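You operate a simulated robot arm through the tools that you are given. There is no shell and no other tool.

You are at the controls of a simulated robot arm. One attempt, no reset.

## Task
Pull the slide tray out, lift the pack with the rocker and sort it by its seam.
Fine: a good seam goes in the good tray, a scorched one in the reject tray; rock the pin down again.

It is judged by the outcome, as a careful person would: the job done as asked, and still so three seconds after it is handed in. It fails if anything else is knocked over, pushed out of place, dropped, spilled or broken.

## Robot
A 7-joint arm with a fingered hand, fixed in place. Base frame: the origin is on the floor under the middle of its stand, x ahead of it, y to its left, z up; the work surface is at about z = 741. Readings come in mm, degrees, newtons and seconds.
It reaches about 1089 mm from its shoulder. Its first joint turns from -149.0 to 149.0 degrees. Payload 3.5 kg.
The TCP is the grasp point between the finger pads, 30 mm short of the fingertips. In the tool frame z runs along the fingers and y along their closing line. The gripper opens to 104 mm; its body begins 35 mm behind the TCP. The gripper is a hand of 4 fingers: y runs from the thumb to the fingers, the wrist lies at [-15, -110, -186] in the tool frame, and closing takes about 1.5 s.
Orientation is that of the tool frame in the base frame, as a unit quaternion [w, x, y, z]. With the fingers straight down and the wrist toward the robot, the tool's x, y and z point along [0, 1, 0], [1, 0, 0] and [0, 0, -1] of the base frame.

## Interface
- The arm moves only by the tool apply_moves. Its argument "series" is a list that holds one entry, the list of rows, each a list of 7 numbers: the shift along the tool's x, y, z in units of 20 mm (1.0 is 20 mm), then the turn, a rotation vector about the tool's x, y, z in units of 5 degrees (1.0 is 5 degrees), then the finger opening in mm, from 0 to 104. In form: [[[dx, dy, dz, rx, ry, rz, claw], ...]]. A call has 1 to 20 rows; each row shifts and turns the commanded pose from where the row before left it, along the tool's axes as they then stand. A call with a number of a shift or a turn outside -1 to 1 is refused whole. Each row takes 0.2 s and may step no farther than 50 mm and 8.6 degrees from the row before; otherwise, or with a gripper value out of range, the whole call is refused. A pose out of reach is approached as far as the arm can. The call stops where the force on the tool passes 40 N (or 10 N more than at its start, if that is more) or the arm is blocked; 0.2 s more then pass. The fingers move at their own pace (about 45 mm/s each) and stop on an object; they squeeze with about 21 N. The grip force told is the motor's: it shows also when the fingers shut on nothing. Time passes only in rows, and 0.2 s behind the last, so rows that do not move let the fingers close. It gives the time, the measured TCP pose, the force on the tool (base axes), the opening and the grip force at its end, in the units of the frame above (readings bear some noise), with the torque about the TCP (base axes, N m) and any sound that the robot's microphone picked up.
- Cameras (640 x 400 px; columns grow to the right, rows downward): "scene" is fixed at [49.5, 647.8, 1315]; the picture's right is [-0.98, 0.21, 0.00], its down [-0.17, -0.77, -0.61] and it looks along [-0.13, -0.60, 0.79] (base axes); focal length 214 px, centre (320, 200). "wrist" rides on the gripper at [61, -92, -130] in the tool frame; the picture's right is [-0.81, 0.28, -0.52], its down [-0.53, -0.71, 0.46] and it looks along [-0.24, 0.64, 0.72] (tool axes); focal length 275 px, centre (320, 200). There is no depth. A picture from a camera that has moved, and an enlarged one, comes with that camera's place and axes in the base frame and with its lens.
- grab_frame(camera): a new picture of that camera. It takes no simulated time.
- lift_body(by): slides the trunk up (or, below 0, down) by that many mm; the arm rides with it, the base frame stays. It gives what a move gives, with no picture.
- set_grasp(shape): the hand has 4 fingers and takes this shape, open, in about a second: jaw (thumb against the fingers, like two jaws); tri (thumb and two fingers); tip (a fingertip pinch); poke (one finger out to press); point (the index stretched); flat (the hand flat); cup (the hand cupped); fist (a fist). The gripper value then closes the fingers along that shape, each until it touches; the sizes above hold for jaw. It gives what a move gives, with no picture.
- inspect(camera, box): a new picture of the part [left, top, right, bottom] of that camera's present view, enlarged. It takes no simulated time.
- sign_off(): hands the job in; it is judged then, once.

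Places have to be worked out from the pictures, the camera data and where the tool is seen. Open the gripper and draw the arm clear of the work before you hand the job in, unless the task says otherwise.

The tools are called after "Request:" by a JSON object that holds its "fn" and its "kwargs". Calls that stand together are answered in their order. apply_moves: Moves the arm, as the interface text tells. Its arguments: {"type":"object","properties":{"series":{"type":"array"}},"required":["series"]} The other tools are called the same way: lift_body (by) moves the trunk up or down; set_grasp (shape) gives the hand a shape; grab_frame (camera) takes a picture; inspect (camera, box) takes an enlarged picture of a part of a camera's view; sign_off () hands the job in.

At the start:

```text
t: 0.0
eef_pos: [499.3, 216.3, 1121.1]
tool_rot: [0.0, 0.708, 0.707, 0.0]
ft_force: [-0.4, -0.1, 0.7]
moment: [0.01, -0.02, 0.0]
finger_gap: 103.6
grip_force: 0.1
shape: jaw
trunk travel left (down, up): [-425.0, 285.0]
```

scene: 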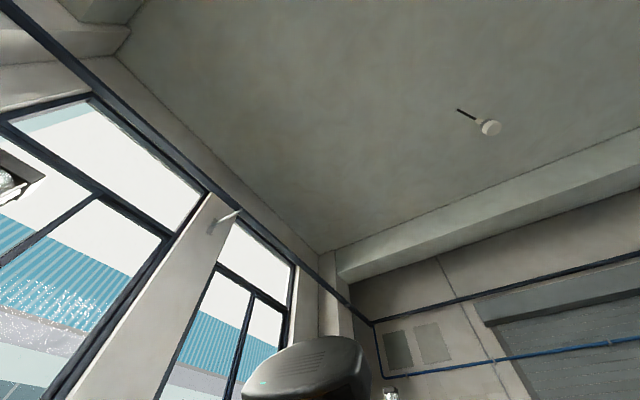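
wrist: 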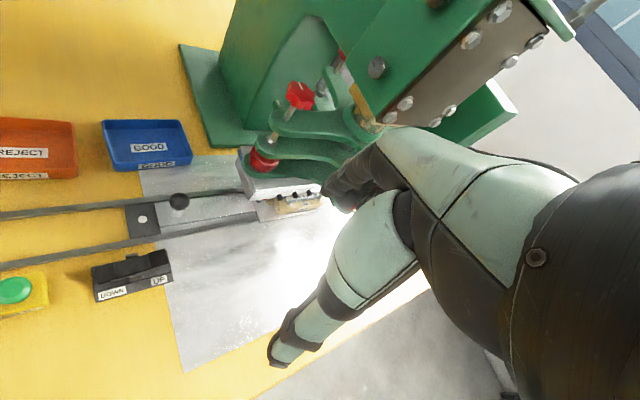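

The scene camera shows only ceiling and windows, so I will have to work from the wrist camera. I'm taking a fresh frame and enlarged views of the tray, rocker and press areas to work out positions.

Request:
{"fn": "grab_frame", "kwargs": {"camera": "wrist"}}

Request:
{"fn": "inspect", "kwargs": {"camera": "wrist", "box": [0, 100, 200, 225]}}

Request:
{"fn": "inspect", "kwargs": {"camera": "wrist", "box": [80, 150, 340, 312]}}

Request:
{"fn": "inspect", "kwargs": {"camera": "wrist", "box": [220, 60, 420, 220]}}

Request:
{"fn": "grab_frame", "kwargs": {"camera": "scene"}}

```text
taken
camera wrist: at [408.6, 277.4, 1252.6], right [0.28, -0.81, 0.52], down [-0.71, -0.53, -0.46], along [0.64, -0.24, -0.72], focal length 275 px, centre (320, 200)
```

wrist: 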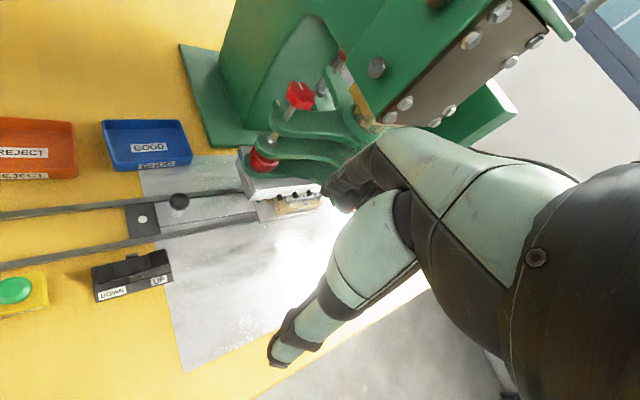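

```text
3.20 times, centred on (100, 162) of wrist
camera zoom: at [408.6, 277.4, 1252.6], right [0.28, -0.81, 0.52], down [-0.71, -0.53, -0.46], along [0.64, -0.24, -0.72], focal length 881 px, centre (1024, 320)
```

zoom: 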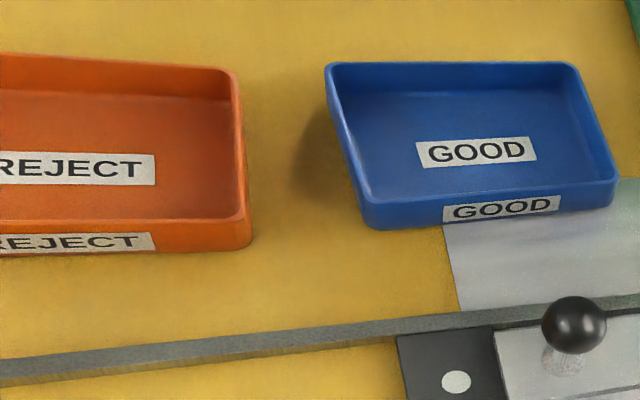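

```text
2.46 times, centred on (210, 231) of wrist
camera zoom: at [408.6, 277.4, 1252.6], right [0.28, -0.81, 0.52], down [-0.71, -0.53, -0.46], along [0.64, -0.24, -0.72], focal length 678 px, centre (591, 124)
```

zoom: 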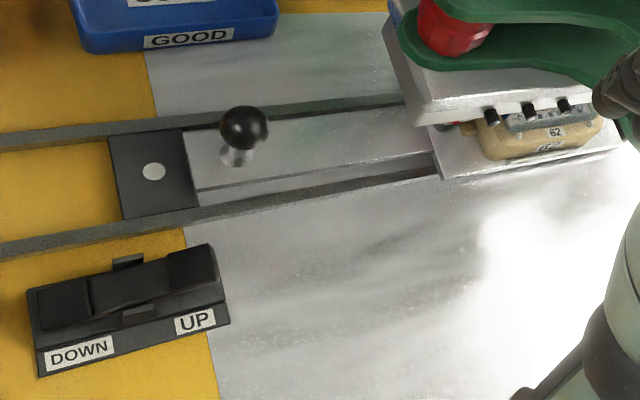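

```text
2.50 times, centred on (320, 140) of wrist
camera zoom: at [408.6, 277.4, 1252.6], right [0.28, -0.81, 0.52], down [-0.71, -0.53, -0.46], along [0.64, -0.24, -0.72], focal length 688 px, centre (320, 350)
```

zoom: 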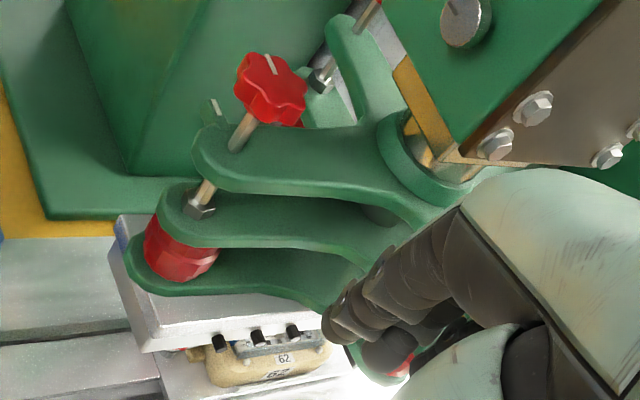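

```text
taken
```

scene: 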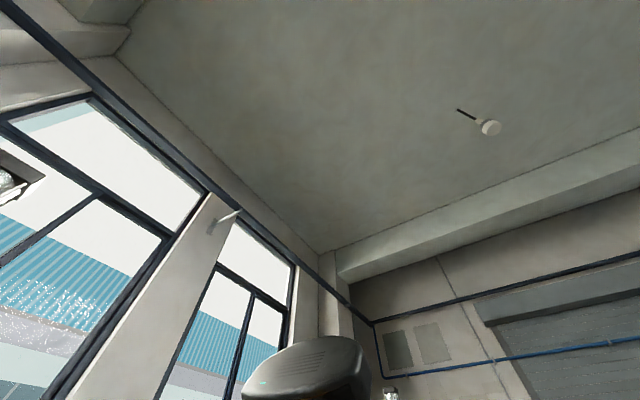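

The rails run diagonally (about toward -x,+y) with the knobbed slide near (635, 355), the rocker nearer the robot, and the bins on the far side. I'll move the hand to the left, staying high, to see the rails' outer end and the whole layout.

Request:
{"fn": "apply_moves", "kwargs": {"series": [[[1, 0, 0, 0, 0, 0, 104], [1, 0, 0, 0, 0, 0, 104], [1, 0, 0, 0, 0, 0, 104], [1, 0, 0, 0, 0, 0, 104], [1, 0, 0, 0, 0, 0, 104], [1, 0, 0, 0, 0, 0, 104], [1, 0, 0, 0, 0, 0, 104], [1, 0, 0, 0, 0, 0, 104], [1, 0, 0, 0, 0, 0, 104], [1, 0, 0, 0, 0, 0, 104]]]}}

Request:
{"fn": "grab_frame", "kwargs": {"camera": "wrist"}}

```text
t: 2.2
eef_pos: [500.5, 416.9, 1121.5]
tool_rot: [0.0, 0.707, 0.707, 0.001]
ft_force: [-0.7, -0.6, -0.4]
moment: [0.0, 0.0, -0.03]
finger_gap: 103.6
grip_force: 0.1
shape: jaw
trunk travel left (down, up): [-425.0, 285.0]
```

```text
taken
camera wrist: at [409.0, 478.0, 1252.3], right [0.28, -0.81, 0.52], down [-0.71, -0.53, -0.46], along [0.64, -0.24, -0.72], focal length 275 px, centre (320, 200)
```

wrist: 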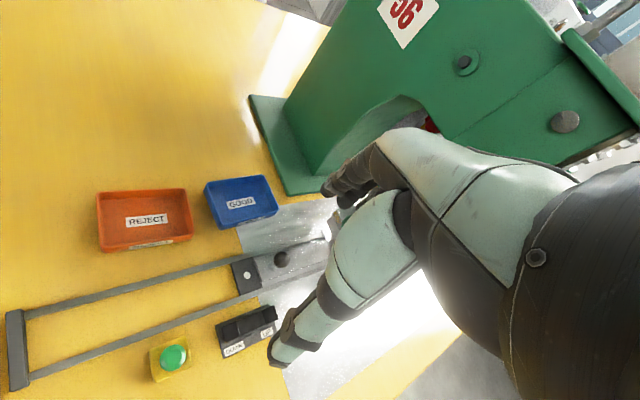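

From the two views I triangulate the knob ball at about (635, 357, 800), the white dot (likely the pin) at (602, 393, 747), and the rail end stop at about (392, 599), so the pull is about 310 mm along (-0.71, 0.71). I'll zoom in on the details before approaching.

Request:
{"fn": "inspect", "kwargs": {"camera": "wrist", "box": [140, 190, 340, 390]}}

Request:
{"fn": "inspect", "kwargs": {"camera": "wrist", "box": [0, 170, 200, 400]}}

Request:
{"fn": "inspect", "kwargs": {"camera": "wrist", "box": [240, 0, 640, 220]}}

```text
2.00 times, centred on (240, 290) of wrist
camera zoom: at [409.0, 478.0, 1252.3], right [0.28, -0.81, 0.52], down [-0.71, -0.53, -0.46], along [0.64, -0.24, -0.72], focal length 551 px, centre (480, 20)
```

zoom: 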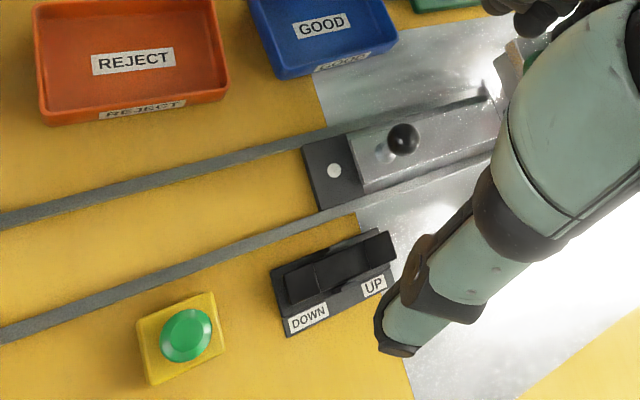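

```text
1.74 times, centred on (100, 285) of wrist
camera zoom: at [409.0, 478.0, 1252.3], right [0.28, -0.81, 0.52], down [-0.71, -0.53, -0.46], along [0.64, -0.24, -0.72], focal length 479 px, centre (703, 52)
```

zoom: 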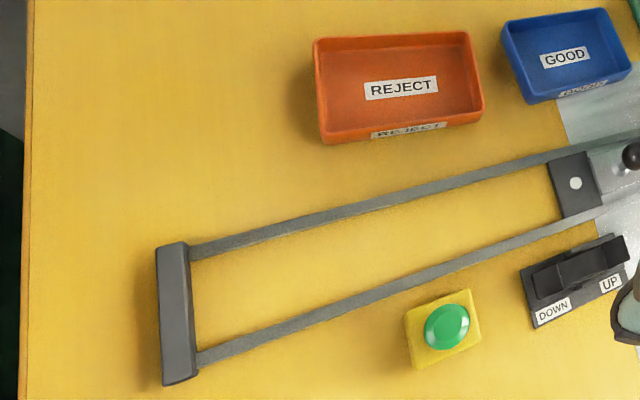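

```text
1.60 times, centred on (440, 110) of wrist
camera zoom: at [409.0, 478.0, 1252.3], right [0.28, -0.81, 0.52], down [-0.71, -0.53, -0.46], along [0.64, -0.24, -0.72], focal length 440 px, centre (128, 344)
```

zoom: 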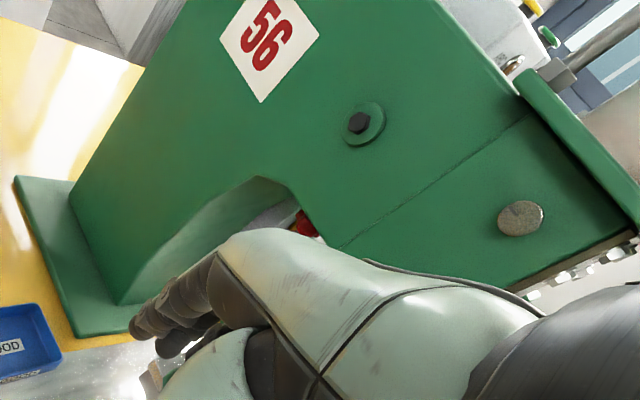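

The layout is clear: rocker (DOWN on the end near y≈374, UP near y≈332) around (521, 353), green button near (443, 434), GOOD bin near (735, 474), REJECT bin near (598, 587). I'll turn the hand 45° about the vertical so its closing line lies along the slide direction, lowering to z≈1000 on the way.

Request:
{"fn": "apply_moves", "kwargs": {"series": [[[0, 0, 0.67, 0, 0, 1, 104], [0, 0, 0.67, 0, 0, 1, 104], [0, 0, 0.67, 0, 0, 1, 104], [0, 0, 0.67, 0, 0, 1, 104], [0, 0, 0.67, 0, 0, 1, 104], [0, 0, 0.67, 0, 0, 1, 104], [0, 0, 0.67, 0, 0, 1, 104], [0, 0, 0.67, 0, 0, 1, 104], [0, 0, 0.67, 0, 0, 1, 104], [0.9, 0.55, 0, 0, 0, 0, 104], [0.9, 0.55, 0, 0, 0, 0, 104], [0.8, 0.55, 0, 0, 0, 0, 104], [0, 0, 0, 0, 0, 0, 104]]]}}

Request:
{"fn": "grab_frame", "kwargs": {"camera": "wrist"}}

```text
t: 5.0
eef_pos: [559.3, 430.7, 999.5]
tool_rot: [0.0, 0.924, 0.382, 0.0]
ft_force: [1.0, 0.2, 0.0]
moment: [0.0, 0.01, 0.03]
finger_gap: 103.7
grip_force: 0.0
shape: jaw
trunk travel left (down, up): [-425.0, 285.0]
```

```text
taken
camera wrist: at [539.4, 538.3, 1131.2], right [-0.38, -0.77, 0.52], down [-0.88, 0.13, -0.46], along [0.28, -0.63, -0.72], focal length 275 px, centre (320, 200)
```

wrist: 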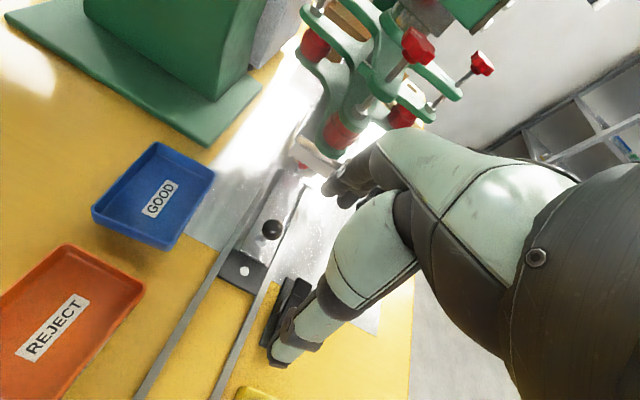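

Request:
{"fn": "inspect", "kwargs": {"camera": "wrist", "box": [200, 130, 360, 290]}}

Request:
{"fn": "inspect", "kwargs": {"camera": "wrist", "box": [270, 0, 510, 190]}}

```text
2.50 times, centred on (280, 210) of wrist
camera zoom: at [539.4, 538.3, 1131.2], right [-0.38, -0.77, 0.52], down [-0.88, 0.13, -0.46], along [0.28, -0.63, -0.72], focal length 688 px, centre (420, 175)
```

zoom: 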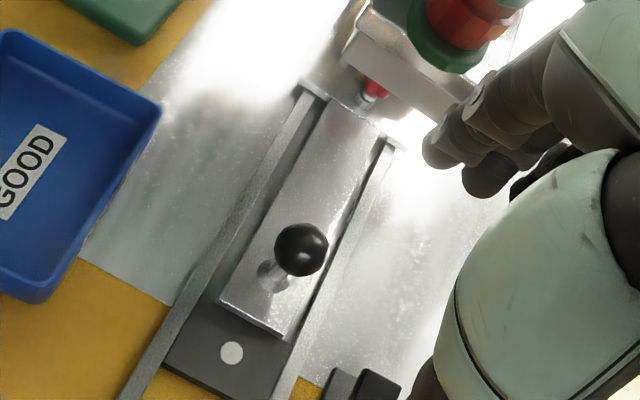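

```text
2.11 times, centred on (390, 95) of wrist
camera zoom: at [539.4, 538.3, 1131.2], right [-0.38, -0.77, 0.52], down [-0.88, 0.13, -0.46], along [0.28, -0.63, -0.72], focal length 580 px, centre (173, 421)
```

zoom: 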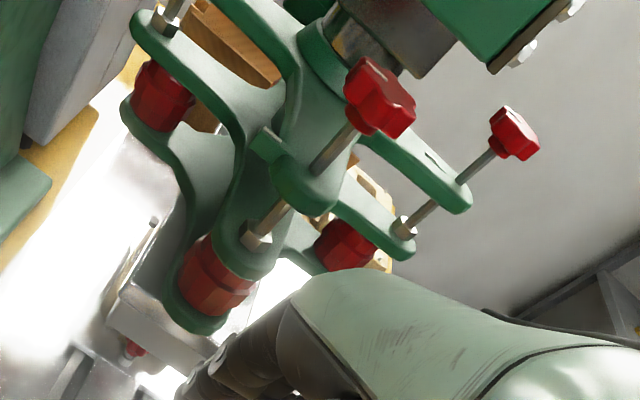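

I re-triangulated the knob from the third view to about (635, 354, 802), with the tray top near z≈761. The nearest press arm (red cup) is about 90–115 mm beyond the knob at z≈900, so I'll come down from the outer side and check with a picture first.

Request:
{"fn": "apply_moves", "kwargs": {"series": [[[0, 0.5, 1, 0, 0, 0, 90], [0, 0.5, 1, 0, 0, 0, 90], [0, 0.5, 1, 0, 0, 0, 90], [0, 0.5, 1, 0, 0, 0, 90], [0, 0.5, 1, 0, 0, 0, 90], [0, 0.5, 1, 0, 0, 0, 90], [0, 0, 0, 0, 0, 0, 90]]]}}

Request:
{"fn": "grab_frame", "kwargs": {"camera": "wrist"}}

```text
t: 6.6
eef_pos: [603.6, 387.3, 881.2]
tool_rot: [0.0, 0.924, 0.383, 0.0]
ft_force: [-0.6, 1.1, 0.4]
moment: [0.0, 0.01, -0.01]
finger_gap: 90.1
grip_force: 0.1
shape: jaw
trunk travel left (down, up): [-425.0, 285.0]
```

```text
taken
camera wrist: at [582.3, 496.2, 1012.0], right [-0.38, -0.77, 0.52], down [-0.88, 0.13, -0.46], along [0.28, -0.63, -0.72], focal length 275 px, centre (320, 200)
```

wrist: 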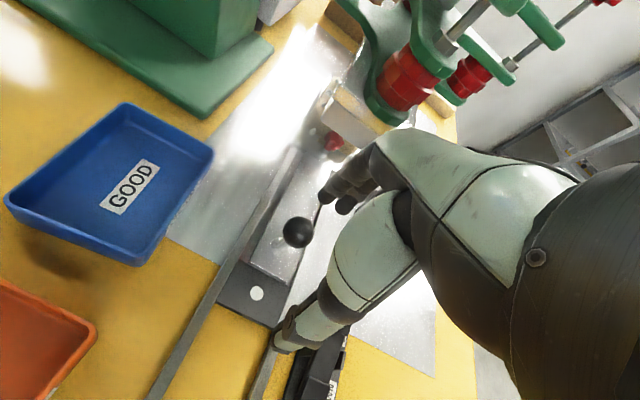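

The knob re-triangulates to (636, 355, 802), consistent with before. I'll move 36 mm toward the press at this height, then go straight down so the fingers straddle the ball, with a 10 mm outward bias.

Request:
{"fn": "apply_moves", "kwargs": {"series": [[[0, 0.9, 0, 0, 0, 0, 90], [0, 0.9, 0, 0, 0, 0, 90], [0, 0, 0.77, 0, 0, 0, 90], [0, 0, 0.77, 0, 0, 0, 90], [0, 0, 0.77, 0, 0, 0, 90], [0, 0, 0.77, 0, 0, 0, 90], [0, 0, 0.77, 0, 0, 0, 90], [0, 0, 0, 0, 0, 0, 90]]]}}

Request:
{"fn": "grab_frame", "kwargs": {"camera": "wrist"}}

```text
t: 8.4
eef_pos: [627.8, 362.0, 803.0]
tool_rot: [0.001, 0.924, 0.383, 0.0]
ft_force: [0.8, 0.5, -0.7]
moment: [0.02, 0.0, 0.02]
finger_gap: 90.1
grip_force: 0.0
shape: jaw
trunk travel left (down, up): [-425.0, 285.0]
```

```text
taken
camera wrist: at [606.5, 469.8, 934.7], right [-0.38, -0.77, 0.52], down [-0.88, 0.13, -0.46], along [0.28, -0.63, -0.72], focal length 275 px, centre (320, 200)
```

wrist: 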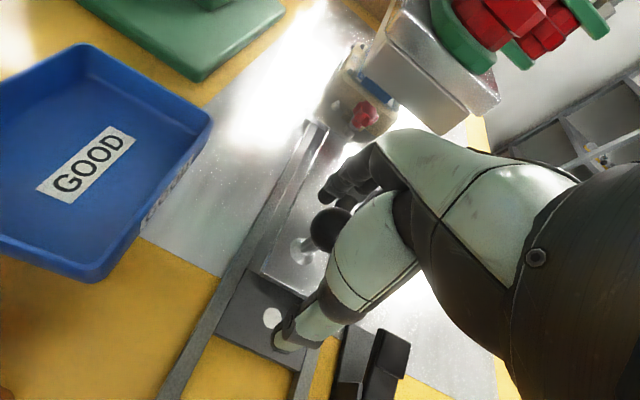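

No contact so far and the ball sits between thumb and fingers. I'm closing on the knob.

Request:
{"fn": "apply_moves", "kwargs": {"series": [[[0, 0, 0, 0, 0, 0, 60], [0, 0, 0, 0, 0, 0, 40], [0, 0, 0, 0, 0, 0, 25], [0, 0, 0, 0, 0, 0, 20], [0, 0, 0, 0, 0, 0, 20], [0, 0, 0, 0, 0, 0, 20], [0, 0, 0, 0, 0, 0, 20], [0, 0, 0, 0, 0, 0, 20]]]}}

Request:
{"fn": "grab_frame", "kwargs": {"camera": "wrist"}}

Request:
{"fn": "inspect", "kwargs": {"camera": "wrist", "box": [250, 40, 450, 280]}}

```text
t: 10.2
eef_pos: [627.6, 359.9, 804.1]
tool_rot: [0.0, 0.924, 0.383, 0.0]
ft_force: [3.4, -3.7, 0.6]
moment: [-0.04, -0.07, -0.01]
finger_gap: 20.9
grip_force: 0.1
shape: jaw
trunk travel left (down, up): [-425.0, 285.0]
```

```text
taken
camera wrist: at [606.7, 469.5, 935.0], right [-0.38, -0.77, 0.52], down [-0.88, 0.13, -0.46], along [0.28, -0.63, -0.72], focal length 275 px, centre (320, 200)
```

wrist: 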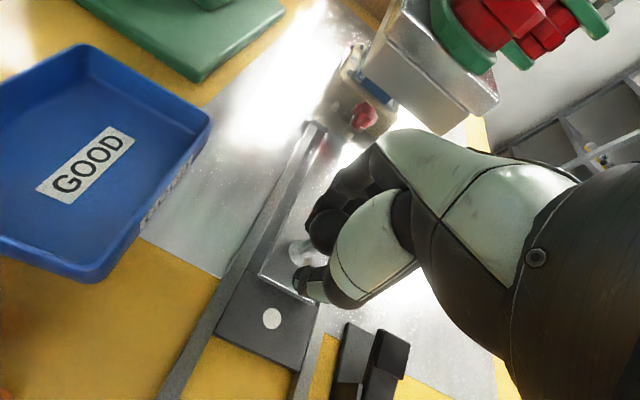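

```text
1.67 times, centred on (350, 160) of wrist
camera zoom: at [606.7, 469.5, 935.0], right [-0.38, -0.77, 0.52], down [-0.88, 0.13, -0.46], along [0.28, -0.63, -0.72], focal length 459 px, centre (270, 267)
```

zoom: 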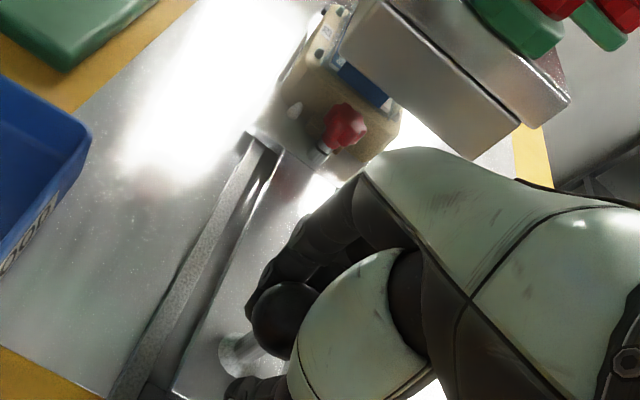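

The fingers pull lightly against the knob (about 5 N along the slide), but the grip isn't squeezing yet. I'll command fully closed so it squeezes.

Request:
{"fn": "apply_moves", "kwargs": {"series": [[[0, 0, 0, 0, 0, 0, 10], [0, 0, 0, 0, 0, 0, 0], [0, 0, 0, 0, 0, 0, 0], [0, 0, 0, 0, 0, 0, 0], [0, 0, 0, 0, 0, 0, 0]]]}}

Request:
{"fn": "inspect", "kwargs": {"camera": "wrist", "box": [250, 140, 410, 300]}}

```text
t: 11.4
eef_pos: [629.3, 361.9, 801.5]
tool_rot: [0.0, 0.924, 0.383, 0.0]
ft_force: [-2.9, -0.6, -12.8]
moment: [-0.08, -0.04, -0.04]
finger_gap: 10.8
grip_force: 21.0
shape: jaw
trunk travel left (down, up): [-425.0, 285.0]
```

```text
2.50 times, centred on (330, 220) of wrist
camera zoom: at [606.8, 470.1, 933.9], right [-0.38, -0.77, 0.52], down [-0.88, 0.13, -0.45], along [0.28, -0.63, -0.72], focal length 688 px, centre (295, 150)
```

zoom: 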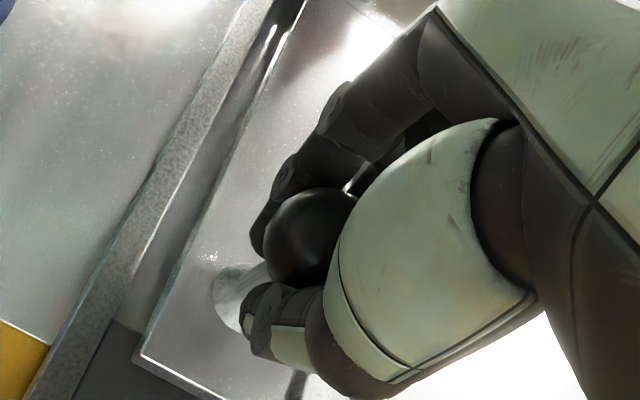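

The grip is now firm (21 N) with the fingers caging the knob. I'll pull gently along the slide (tool -y), in small steps, watching the lateral force.

Request:
{"fn": "apply_moves", "kwargs": {"series": [[[0, -0.2, 0, 0, 0, 0, 0], [0, -0.4, 0, 0, 0, 0, 0], [0, -0.5, 0, 0, 0, 0, 0], [0, -0.5, 0, 0, 0, 0, 0], [0, -0.4, 0, 0, 0, 0, 0]]]}}

Request:
{"fn": "grab_frame", "kwargs": {"camera": "wrist"}}

```text
t: 12.6
eef_pos: [599.5, 389.9, 802.8]
tool_rot: [0.0, 0.924, 0.382, 0.0]
ft_force: [1.1, -0.7, -10.9]
moment: [-0.09, -0.1, -0.02]
finger_gap: 10.8
grip_force: 20.5
shape: jaw
trunk travel left (down, up): [-425.0, 285.0]
```

```text
taken
camera wrist: at [578.3, 498.3, 933.8], right [-0.38, -0.77, 0.52], down [-0.88, 0.13, -0.45], along [0.28, -0.63, -0.72], focal length 275 px, centre (320, 200)
```

wrist: 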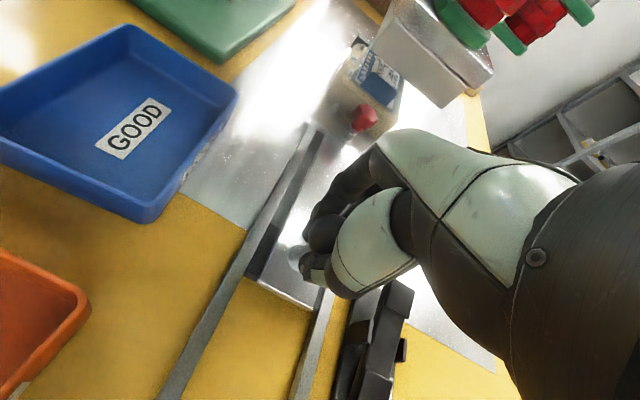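

The slide and pack are moving together with almost no lateral force. I keep pulling.

Request:
{"fn": "apply_moves", "kwargs": {"series": [[[0, -0.4, 0, 0, 0, 0, 0], [0, -0.6, 0, 0, 0, 0, 0], [0, -0.6, 0, 0, 0, 0, 0], [0, -0.6, 0, 0, 0, 0, 0], [0, -0.6, 0, 0, 0, 0, 0], [0, -0.6, 0, 0, 0, 0, 0], [0, -0.6, 0, 0, 0, 0, 0], [0, -0.6, 0, 0, 0, 0, 0], [0, -0.6, 0, 0, 0, 0, 0], [0, -0.4, 0, 0, 0, 0, 0]]]}}

Request:
{"fn": "grab_frame", "kwargs": {"camera": "wrist"}}

```text
t: 14.8
eef_pos: [520.3, 469.8, 801.7]
tool_rot: [0.001, 0.924, 0.383, 0.0]
ft_force: [-5.4, -6.0, -13.6]
moment: [-0.17, 0.03, -0.03]
finger_gap: 10.6
grip_force: 21.9
shape: jaw
trunk travel left (down, up): [-425.0, 285.0]
```

```text
taken
camera wrist: at [499.2, 578.4, 933.8], right [-0.38, -0.77, 0.52], down [-0.88, 0.13, -0.45], along [0.28, -0.63, -0.72], focal length 275 px, centre (320, 200)
```

wrist: 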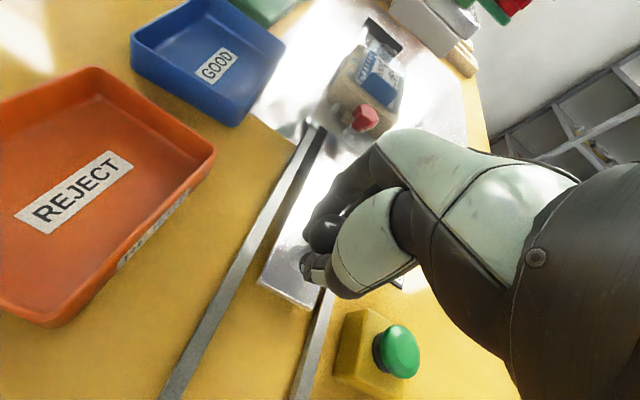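

A lateral force of about 8 N toward -tool x has built up, so the rails deviate slightly from my line. I'll continue with a small -x correction.

Request:
{"fn": "apply_moves", "kwargs": {"series": [[[-0.08, -0.4, 0, 0, 0, 0, 0], [-0.05, -0.6, 0, 0, 0, 0, 0], [-0.03, -0.6, 0, 0, 0, 0, 0], [-0.03, -0.6, 0, 0, 0, 0, 0], [-0.03, -0.6, 0, 0, 0, 0, 0], [-0.03, -0.6, 0, 0, 0, 0, 0], [-0.03, -0.6, 0, 0, 0, 0, 0], [-0.03, -0.5, 0, 0, 0, 0, 0], [-0.02, -0.4, 0, 0, 0, 0, 0]]]}}

Request:
{"fn": "grab_frame", "kwargs": {"camera": "wrist"}}

```text
t: 16.8
eef_pos: [449.1, 535.7, 802.0]
tool_rot: [0.0, 0.924, 0.383, 0.0]
ft_force: [17.7, 15.9, -7.2]
moment: [0.15, -0.32, 0.23]
finger_gap: 10.5
grip_force: 21.4
shape: jaw
trunk travel left (down, up): [-425.0, 285.0]
```

```text
taken
camera wrist: at [427.0, 644.1, 933.5], right [-0.38, -0.77, 0.52], down [-0.88, 0.13, -0.46], along [0.28, -0.63, -0.72], focal length 275 px, centre (320, 200)
```

wrist: 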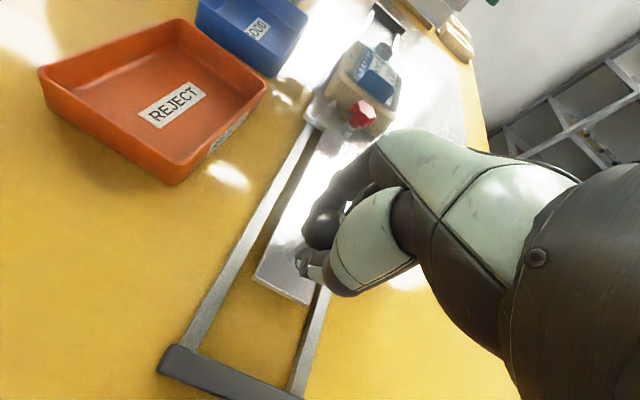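

I overcorrected (lateral ≈ 24 N the other way), so I'll ease back about +5 mm in tool x while pulling more gently; the tray front is about 50 mm from the end block.

Request:
{"fn": "apply_moves", "kwargs": {"series": [[[0.08, -0.1, 0, 0, 0, 0, 0], [0.08, -0.3, 0, 0, 0, 0, 0], [0.07, -0.4, 0, 0, 0, 0, 0], [0, -0.4, 0, 0, 0, 0, 0], [0, -0.4, 0, 0, 0, 0, 0]]]}}

Request:
{"fn": "grab_frame", "kwargs": {"camera": "wrist"}}

```text
t: 18.0
eef_pos: [425.9, 561.6, 802.9]
tool_rot: [0.001, 0.924, 0.383, -0.002]
ft_force: [1.6, 0.9, -15.3]
moment: [0.01, -0.08, -0.02]
finger_gap: 10.3
grip_force: 20.5
shape: jaw
trunk travel left (down, up): [-425.0, 285.0]
```

```text
taken
camera wrist: at [405.7, 668.7, 933.6], right [-0.38, -0.77, 0.52], down [-0.88, 0.13, -0.45], along [0.28, -0.63, -0.72], focal length 275 px, centre (320, 200)
```

wrist: 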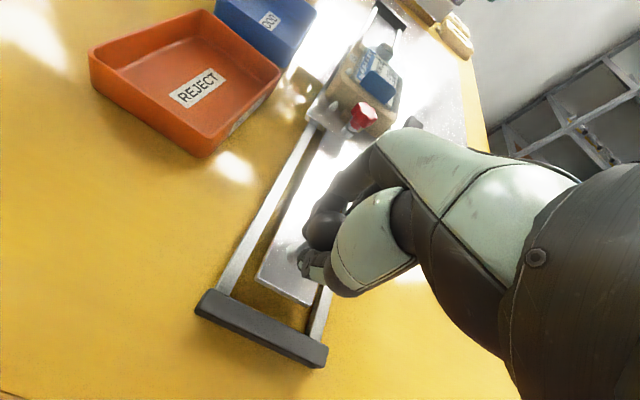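

Lateral force is gone. About 20–25 mm remain to the stop; I'll continue in 4 mm steps.

Request:
{"fn": "apply_moves", "kwargs": {"series": [[[0, -0.2, 0, 0, 0, 0, 0], [0, -0.2, 0, 0, 0, 0, 0], [0, -0.2, 0, 0, 0, 0, 0], [0, -0.2, 0, 0, 0, 0, 0], [0, -0.2, 0, 0, 0, 0, 0]]]}}

Request:
{"fn": "inspect", "kwargs": {"camera": "wrist", "box": [180, 240, 340, 400]}}

```text
t: 19.2
eef_pos: [415.4, 570.9, 803.6]
tool_rot: [0.001, 0.925, 0.381, 0.0]
ft_force: [10.5, -17.9, -21.3]
moment: [-0.12, -0.07, -0.13]
finger_gap: 10.4
grip_force: 21.2
shape: jaw
trunk travel left (down, up): [-425.0, 285.0]
```

```text
2.50 times, centred on (260, 320) of wrist
camera zoom: at [394.9, 680.9, 934.0], right [-0.38, -0.77, 0.52], down [-0.88, 0.13, -0.46], along [0.28, -0.63, -0.72], focal length 688 px, centre (470, -100)
```

zoom: 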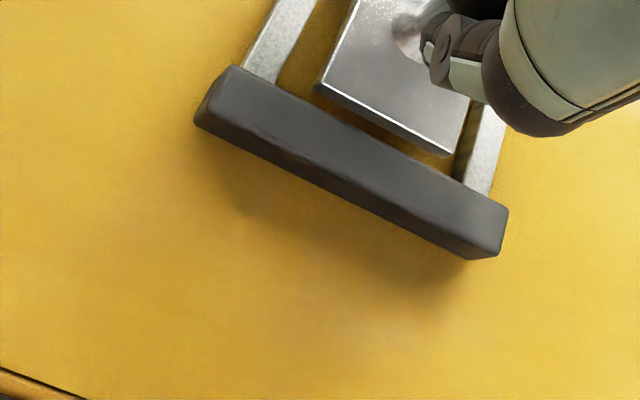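

Resistance has risen to about 20 N along the slide, which suggests the stop. I'll pull a few mm more to confirm it's a hard stop.

Request:
{"fn": "apply_moves", "kwargs": {"series": [[[0, -0.12, 0, 0, 0, 0, 0], [0, -0.12, 0, 0, 0, 0, 0]]]}}

Request:
{"fn": "grab_frame", "kwargs": {"camera": "wrist"}}

Request:
{"fn": "inspect", "kwargs": {"camera": "wrist", "box": [180, 240, 340, 400]}}

```text
t: 19.8
eef_pos: [413.0, 575.6, 803.1]
tool_rot: [0.0, 0.924, 0.382, 0.0]
ft_force: [22.0, -26.6, -18.5]
moment: [-0.08, 0.05, -0.14]
finger_gap: 12.0
grip_force: 21.2
shape: jaw
trunk travel left (down, up): [-425.0, 285.0]
```

```text
taken
camera wrist: at [391.6, 684.0, 934.8], right [-0.38, -0.77, 0.52], down [-0.88, 0.13, -0.45], along [0.28, -0.63, -0.72], focal length 275 px, centre (320, 200)
```

wrist: 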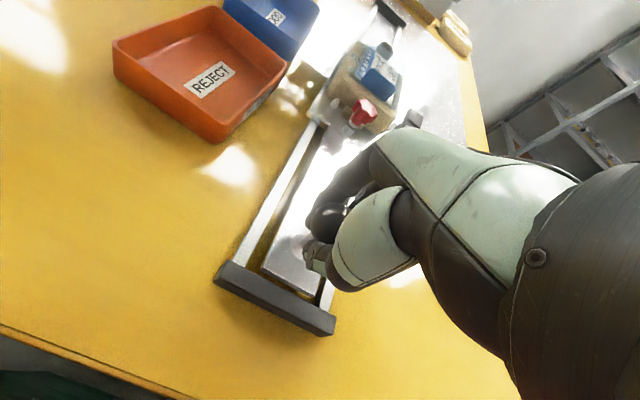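

```text
2.50 times, centred on (260, 320) of wrist
camera zoom: at [391.6, 684.0, 934.8], right [-0.38, -0.77, 0.52], down [-0.88, 0.13, -0.45], along [0.28, -0.63, -0.72], focal length 688 px, centre (470, -100)
```

zoom: 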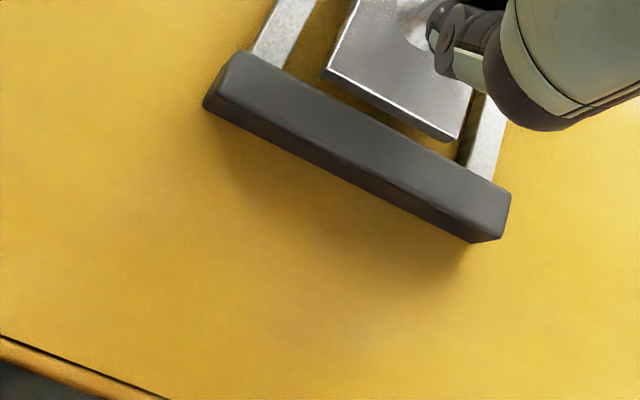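

It's a hard stop (34 N, with the tray-to-block gap unchanged), after about 300 mm of travel. I'll relax the pull and open the hand to release the knob.

Request:
{"fn": "apply_moves", "kwargs": {"series": [[[0, 0.2, 0, 0, 0, 0, 0], [0, 0.2, 0, 0, 0, 0, 0], [0, 0, 0, 0, 0, 0, 0]]]}}

```text
t: 20.6
eef_pos: [415.2, 572.9, 804.7]
tool_rot: [0.0, 0.923, 0.384, 0.0]
ft_force: [7.0, -8.2, -13.0]
moment: [-0.02, 0.01, -0.03]
finger_gap: 11.1
grip_force: 20.9
shape: jaw
trunk travel left (down, up): [-425.0, 285.0]
```

Request:
{"fn": "apply_moves", "kwargs": {"series": [[[0, 0.05, 0, 0, 0, 0, 0], [0, 0, 0, 0, 0, 0, 15], [0, 0, 0, 0, 0, 0, 25], [0, 0, 0, 0, 0, 0, 40], [0, 0, 0, 0, 0, 0, 60], [0, 0, 0, 0, 0, 0, 80], [0, 0, 0, 0, 0, 0, 90], [0, 0, 0, 0, 0, 0, 90], [0, 0, 0, 0, 0, 0, 90], [0, 0, 0, 0, 0, 0, 90]]]}}

Request:
{"fn": "grab_frame", "kwargs": {"camera": "wrist"}}

```text
t: 22.8
eef_pos: [416.9, 570.5, 804.5]
tool_rot: [0.0, 0.924, 0.382, 0.0]
ft_force: [0.0, 0.6, -1.0]
moment: [-0.03, -0.06, 0.0]
finger_gap: 90.0
grip_force: 0.0
shape: jaw
trunk travel left (down, up): [-425.0, 285.0]
```

```text
taken
camera wrist: at [394.3, 679.3, 935.1], right [-0.38, -0.77, 0.52], down [-0.88, 0.13, -0.46], along [0.28, -0.63, -0.72], focal length 275 px, centre (320, 200)
```

wrist: 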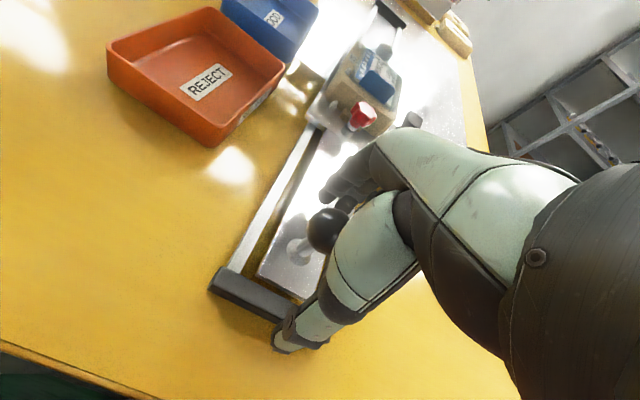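

The hand is open with no contact. I'll lift straight up 200 mm to clear the knob, then look at the pack.

Request:
{"fn": "apply_moves", "kwargs": {"series": [[[0, 0, -0.6, 0, 0, 0, 90], [0, 0, -1, 0, 0, 0, 90], [0, 0, -1, 0, 0, 0, 90], [0, 0, -1, 0, 0, 0, 90], [0, 0, -1, 0, 0, 0, 90], [0, 0, -1, 0, 0, 0, 90], [0, 0, -1, 0, 0, 0, 90], [0, 0, -1, 0, 0, 0, 90], [0, 0, -1, 0, 0, 0, 90], [0, 0, -1, 0, 0, 0, 90], [0, 0, -0.4, 0, 0, 0, 90]]]}}

Request:
{"fn": "grab_frame", "kwargs": {"camera": "wrist"}}

Request:
{"fn": "inspect", "kwargs": {"camera": "wrist", "box": [260, 90, 400, 180]}}

```text
t: 25.2
eef_pos: [441.5, 571.3, 976.7]
tool_rot: [-0.003, 0.923, 0.386, 0.003]
ft_force: [-0.7, 0.3, -0.2]
moment: [-0.02, -0.02, 0.02]
finger_gap: 89.9
grip_force: 0.0
shape: jaw
out of reach, approached as far as the arm can: row 9, 10, 11
trunk travel left (down, up): [-425.0, 285.0]
```

```text
taken
camera wrist: at [418.0, 678.0, 1108.5], right [-0.38, -0.77, 0.51], down [-0.88, 0.12, -0.46], along [0.29, -0.62, -0.73], focal length 275 px, centre (320, 200)
```

wrist: 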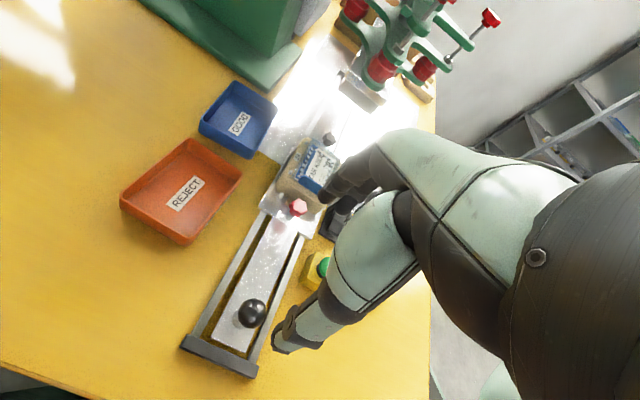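

```text
4.44 times, centred on (330, 135) of wrist
camera zoom: at [418.0, 678.0, 1108.5], right [-0.38, -0.77, 0.51], down [-0.88, 0.12, -0.46], along [0.29, -0.62, -0.73], focal length 1224 px, centre (276, 489)
```

zoom: 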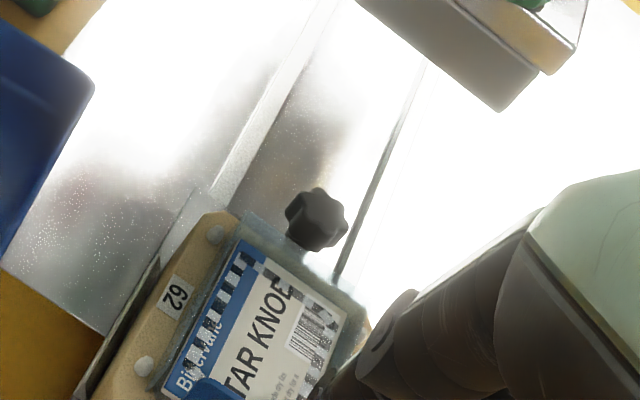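

The pack is a blister card ("Star knobs") in a tan nest now sitting about (606, 390), over the pin. I'll move the camera closer to see the seam clearly.

Request:
{"fn": "apply_moves", "kwargs": {"series": [[[0.05, 0.9, 0.67, 0, 0, 0, 90], [0.05, 0.9, 0.67, 0, 0, 0, 90], [0.05, 0.9, 0.67, 0, 0, 0, 90], [0.05, 0.9, 0.67, 0, 0, 0, 90], [0.05, 0.9, 0.67, 0, 0, 0, 90], [0.05, 0.9, 0.67, 0, 0, 0, 90], [0.05, 0.9, 0.67, 0, 0, 0, 90], [0, 0, 0, 0, 0, 0, 90]]]}}

Request:
{"fn": "grab_frame", "kwargs": {"camera": "wrist"}}

Request:
{"fn": "inspect", "kwargs": {"camera": "wrist", "box": [220, 120, 420, 245]}}

```text
t: 27.0
eef_pos: [533.4, 484.7, 882.2]
tool_rot: [0.0, 0.924, 0.383, 0.0]
ft_force: [-0.4, -0.4, -0.1]
moment: [-0.01, -0.03, -0.02]
finger_gap: 90.2
grip_force: 0.1
shape: jaw
trunk travel left (down, up): [-425.0, 285.0]
```

```text
taken
camera wrist: at [511.8, 592.5, 1013.9], right [-0.38, -0.77, 0.52], down [-0.88, 0.13, -0.46], along [0.28, -0.63, -0.72], focal length 275 px, centre (320, 200)
```

wrist: 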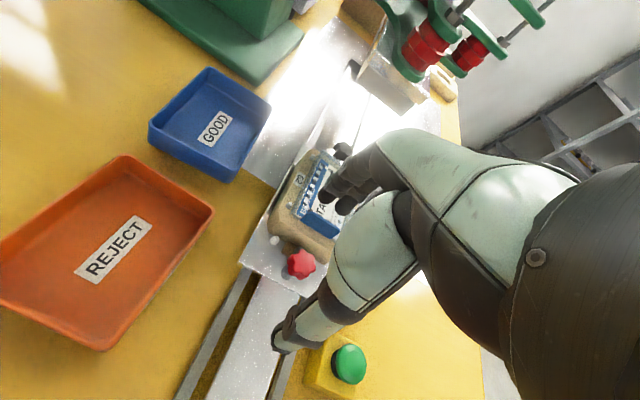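

```text
3.20 times, centred on (320, 182) of wrist
camera zoom: at [511.8, 592.5, 1013.9], right [-0.38, -0.77, 0.52], down [-0.88, 0.13, -0.46], along [0.28, -0.63, -0.72], focal length 881 px, centre (320, 256)
```

zoom: 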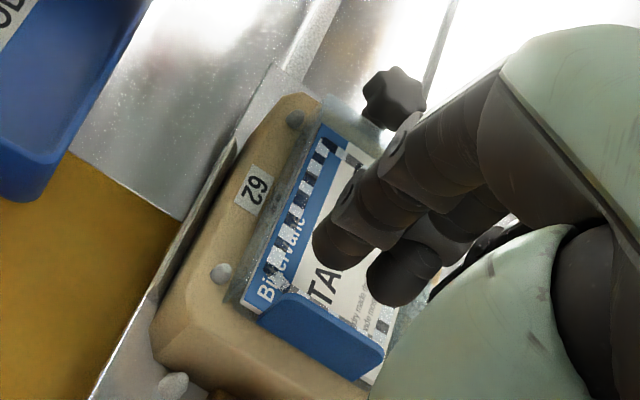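

The fingers hide part of the pack. I'll shift 80 mm toward the robot (tool -x) so that the pack falls in the free left part of the picture.

Request:
{"fn": "apply_moves", "kwargs": {"series": [[[-1, 0, 0, 0, 0, 0, 90], [-1, 0, 0, 0, 0, 0, 90], [-1, 0, 0, 0, 0, 0, 90], [-1, 0, 0, 0, 0, 0, 90], [0, 0, 0, 0, 0, 0, 90]]]}}

Request:
{"fn": "grab_frame", "kwargs": {"camera": "wrist"}}

Request:
{"fn": "inspect", "kwargs": {"camera": "wrist", "box": [180, 80, 380, 205]}}

```text
t: 28.2
eef_pos: [477.9, 427.8, 884.3]
tool_rot: [0.0, 0.924, 0.383, 0.0]
ft_force: [-0.4, -1.4, 0.4]
moment: [0.0, 0.01, 0.04]
finger_gap: 89.8
grip_force: 0.1
shape: jaw
trunk travel left (down, up): [-425.0, 285.0]
```

```text
taken
camera wrist: at [457.0, 536.5, 1015.1], right [-0.38, -0.77, 0.52], down [-0.88, 0.13, -0.46], along [0.28, -0.63, -0.72], focal length 275 px, centre (320, 200)
```

wrist: 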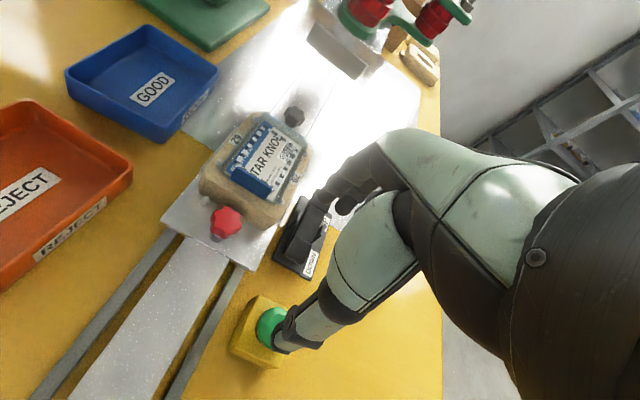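

```text
3.20 times, centred on (280, 142) of wrist
camera zoom: at [457.0, 536.5, 1015.1], right [-0.38, -0.77, 0.52], down [-0.88, 0.13, -0.46], along [0.28, -0.63, -0.72], focal length 881 px, centre (448, 384)
```

zoom: 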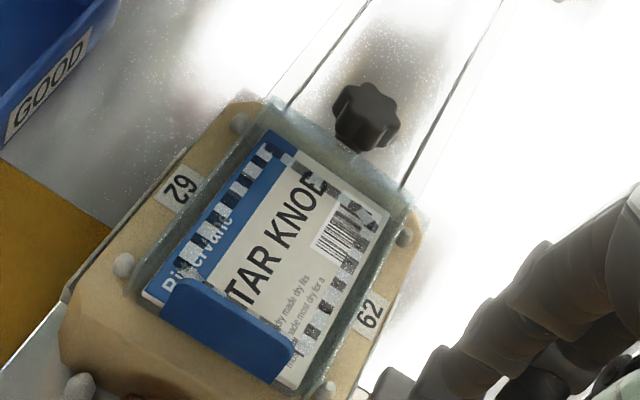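

Request:
{"fn": "inspect", "kwargs": {"camera": "wrist", "box": [215, 105, 325, 215]}}

Request:
{"fn": "inspect", "kwargs": {"camera": "wrist", "box": [250, 110, 320, 154]}}

Request:
{"fn": "inspect", "kwargs": {"camera": "wrist", "box": [205, 160, 285, 210]}}

Request:
{"fn": "inspect", "kwargs": {"camera": "wrist", "box": [210, 180, 370, 290]}}

```text
3.64 times, centred on (270, 160) of wrist
camera zoom: at [457.0, 536.5, 1015.1], right [-0.38, -0.77, 0.52], down [-0.88, 0.13, -0.46], along [0.28, -0.63, -0.72], focal length 1001 px, centre (502, 346)
```

zoom: 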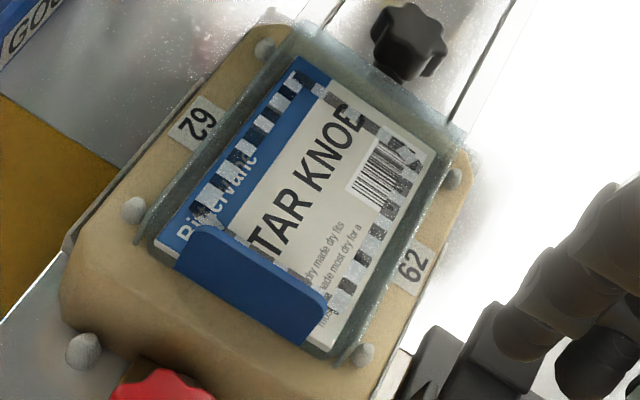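

```text
9.09 times, centred on (285, 132) of wrist
camera zoom: at [457.0, 536.5, 1015.1], right [-0.38, -0.77, 0.52], down [-0.88, 0.13, -0.46], along [0.28, -0.63, -0.72], focal length 2502 px, centre (638, 818)
```

zoom: 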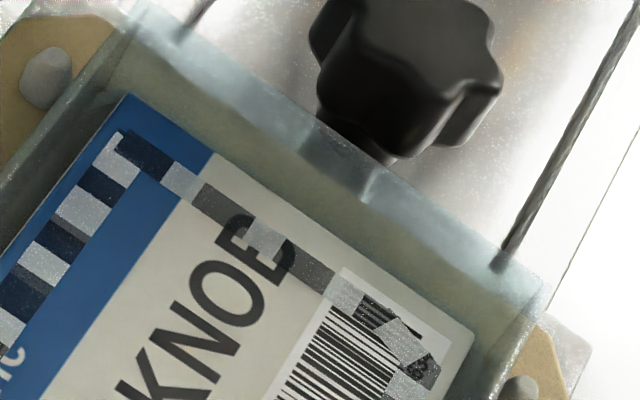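

```text
8.00 times, centred on (245, 185) of wrist
camera zoom: at [457.0, 536.5, 1015.1], right [-0.38, -0.77, 0.52], down [-0.88, 0.13, -0.46], along [0.28, -0.63, -0.72], focal length 2202 px, centre (920, 320)
```

zoom: 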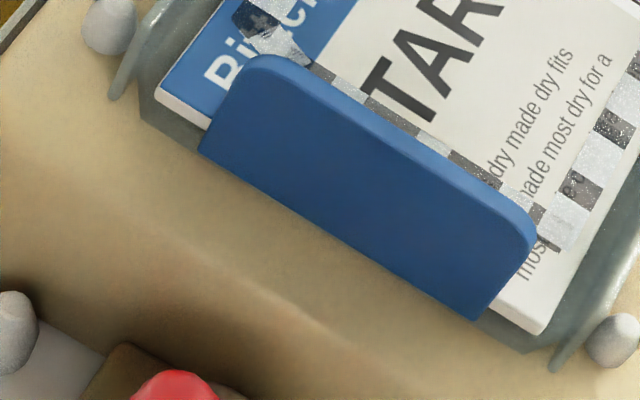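

```text
3.64 times, centred on (290, 235) of wrist
camera zoom: at [457.0, 536.5, 1015.1], right [-0.38, -0.77, 0.52], down [-0.88, 0.13, -0.46], along [0.28, -0.63, -0.72], focal length 1001 px, centre (429, 73)
```

zoom: 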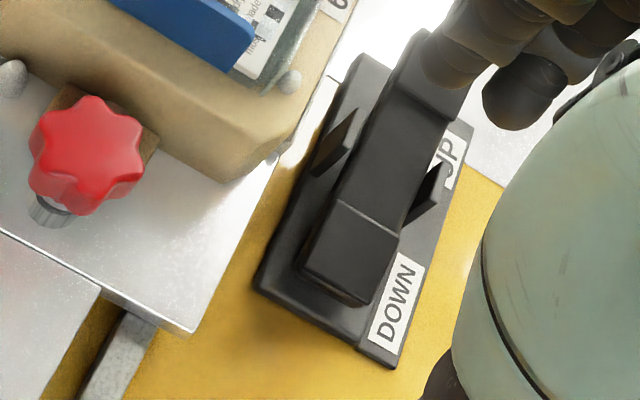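

The card is about 53 × 94 mm, centred near (603, 386), and the checkered band around its rim looks like the heat seam; part of it is behind a blue tab. The rocker currently sits DOWN with its UP end raised at about (546, 331, 780). I'll rise a little, then form the poke shape to press it.

Request:
{"fn": "apply_moves", "kwargs": {"series": [[[0, 0.5, -1, 0, 0, 0, 90], [0, 0.5, -1, 0, 0, 0, 90], [0, 0.5, -0.5, 0, 0, 0, 90], [0, 0, 0, 0, 0, 0, 90]]]}}

Request:
{"fn": "set_grasp", "kwargs": {"shape": "poke"}}

Request:
{"fn": "grab_frame", "kwargs": {"camera": "wrist"}}

```text
t: 29.2
eef_pos: [498.8, 407.9, 933.9]
tool_rot: [0.001, 0.924, 0.382, 0.0]
ft_force: [0.3, 1.0, 0.3]
moment: [0.03, -0.02, 0.03]
finger_gap: 89.9
grip_force: 0.1
shape: jaw
trunk travel left (down, up): [-425.0, 285.0]
```

```text
t: 30.1
eef_pos: [497.6, 406.8, 935.1]
tool_rot: [0.0, 0.924, 0.383, 0.0]
ft_force: [0.0, 0.1, 0.1]
moment: [0.0, 0.0, 0.0]
finger_gap: 0.0
grip_force: 0.1
shape: poke
trunk travel left (down, up): [-425.0, 285.0]
```

```text
taken
camera wrist: at [476.3, 514.9, 1065.0], right [-0.38, -0.77, 0.52], down [-0.88, 0.13, -0.46], along [0.28, -0.63, -0.72], focal length 275 px, centre (320, 200)
```

wrist: 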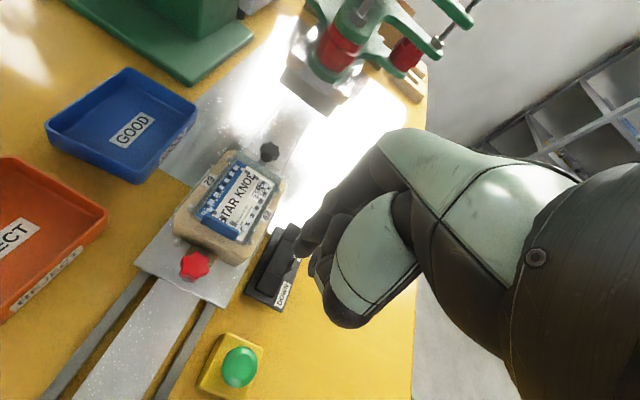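

Request:
{"fn": "inspect", "kwargs": {"camera": "wrist", "box": [260, 150, 420, 330]}}

Request:
{"fn": "inspect", "kwargs": {"camera": "wrist", "box": [190, 140, 300, 250]}}

```text
2.22 times, centred on (340, 240) of wrist
camera zoom: at [476.3, 514.9, 1065.0], right [-0.38, -0.77, 0.52], down [-0.88, 0.13, -0.46], along [0.28, -0.63, -0.72], focal length 612 px, centre (276, 111)
```

zoom: 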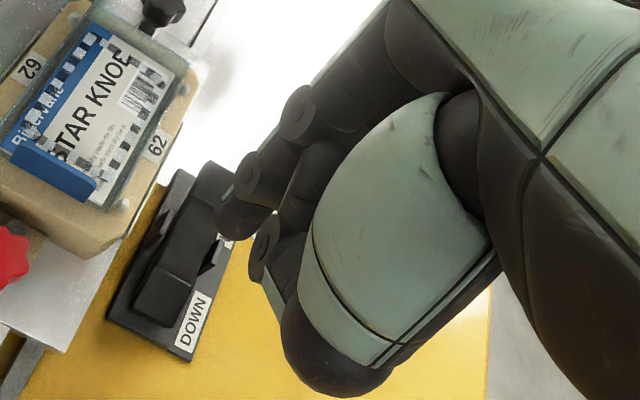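

```text
3.64 times, centred on (245, 195) of wrist
camera zoom: at [476.3, 514.9, 1065.0], right [-0.38, -0.77, 0.52], down [-0.88, 0.13, -0.46], along [0.28, -0.63, -0.72], focal length 1001 px, centre (593, 218)
```

zoom: 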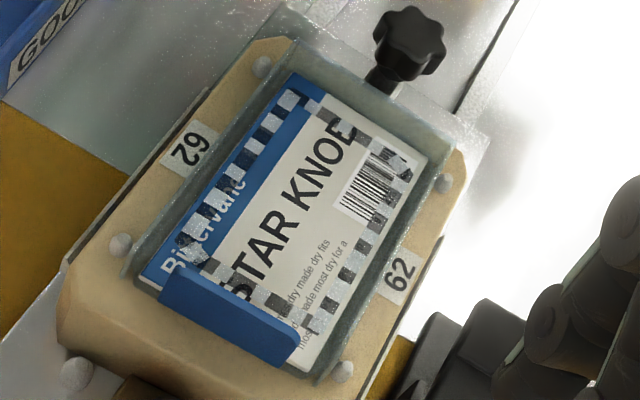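

The poke finger's tip shows at about (302, 251), which puts it roughly at tool [5, 4, 36]. I'll move it above the UP pad (aim 548, 326), stopping about 35 mm above, and check.

Request:
{"fn": "apply_moves", "kwargs": {"series": [[[-0.22, 0.7375, 0.7, 0, 0, 0, 0], [-0.22, 0.7375, 0.7, 0, 0, 0, 0], [-0.22, 0.7375, 0.7, 0, 0, 0, 0], [-0.22, 0.7375, 0.7, 0, 0, 0, 0], [-0.22, 0.7375, 0.7, 0, 0, 0, 0], [-0.22, 0.7375, 0.7, 0, 0, 0, 0], [0, 0, 0, 0, 0, 0, 0]]]}}

Request:
{"fn": "grab_frame", "kwargs": {"camera": "wrist"}}

Request:
{"fn": "inspect", "kwargs": {"camera": "wrist", "box": [240, 180, 370, 310]}}

```text
t: 31.7
eef_pos: [544.0, 326.5, 850.4]
tool_rot: [-0.001, 0.924, 0.383, 0.0]
ft_force: [0.1, -0.6, 0.0]
moment: [-0.01, 0.01, 0.01]
finger_gap: 0.0
grip_force: 20.5
shape: jaw
trunk travel left (down, up): [-425.0, 285.0]
```

```text
taken
camera wrist: at [522.0, 434.1, 980.6], right [-0.38, -0.77, 0.52], down [-0.88, 0.13, -0.46], along [0.28, -0.63, -0.72], focal length 275 px, centre (320, 200)
```

wrist: 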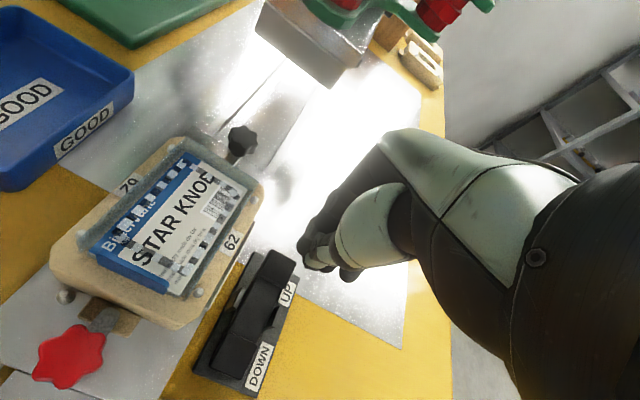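

```text
3.08 times, centred on (305, 245) of wrist
camera zoom: at [522.0, 434.1, 980.6], right [-0.38, -0.77, 0.52], down [-0.88, 0.13, -0.46], along [0.28, -0.63, -0.72], focal length 847 px, centre (366, 62)
```

zoom: 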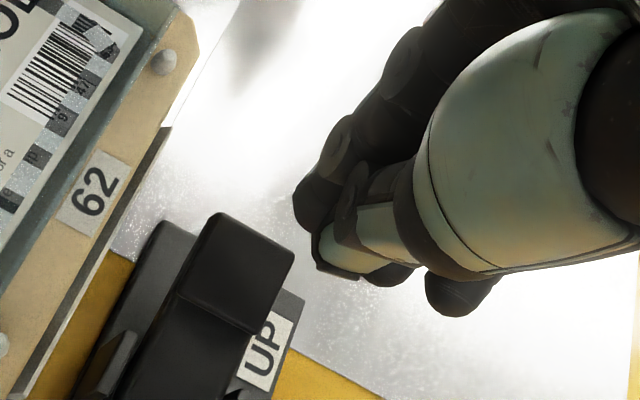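

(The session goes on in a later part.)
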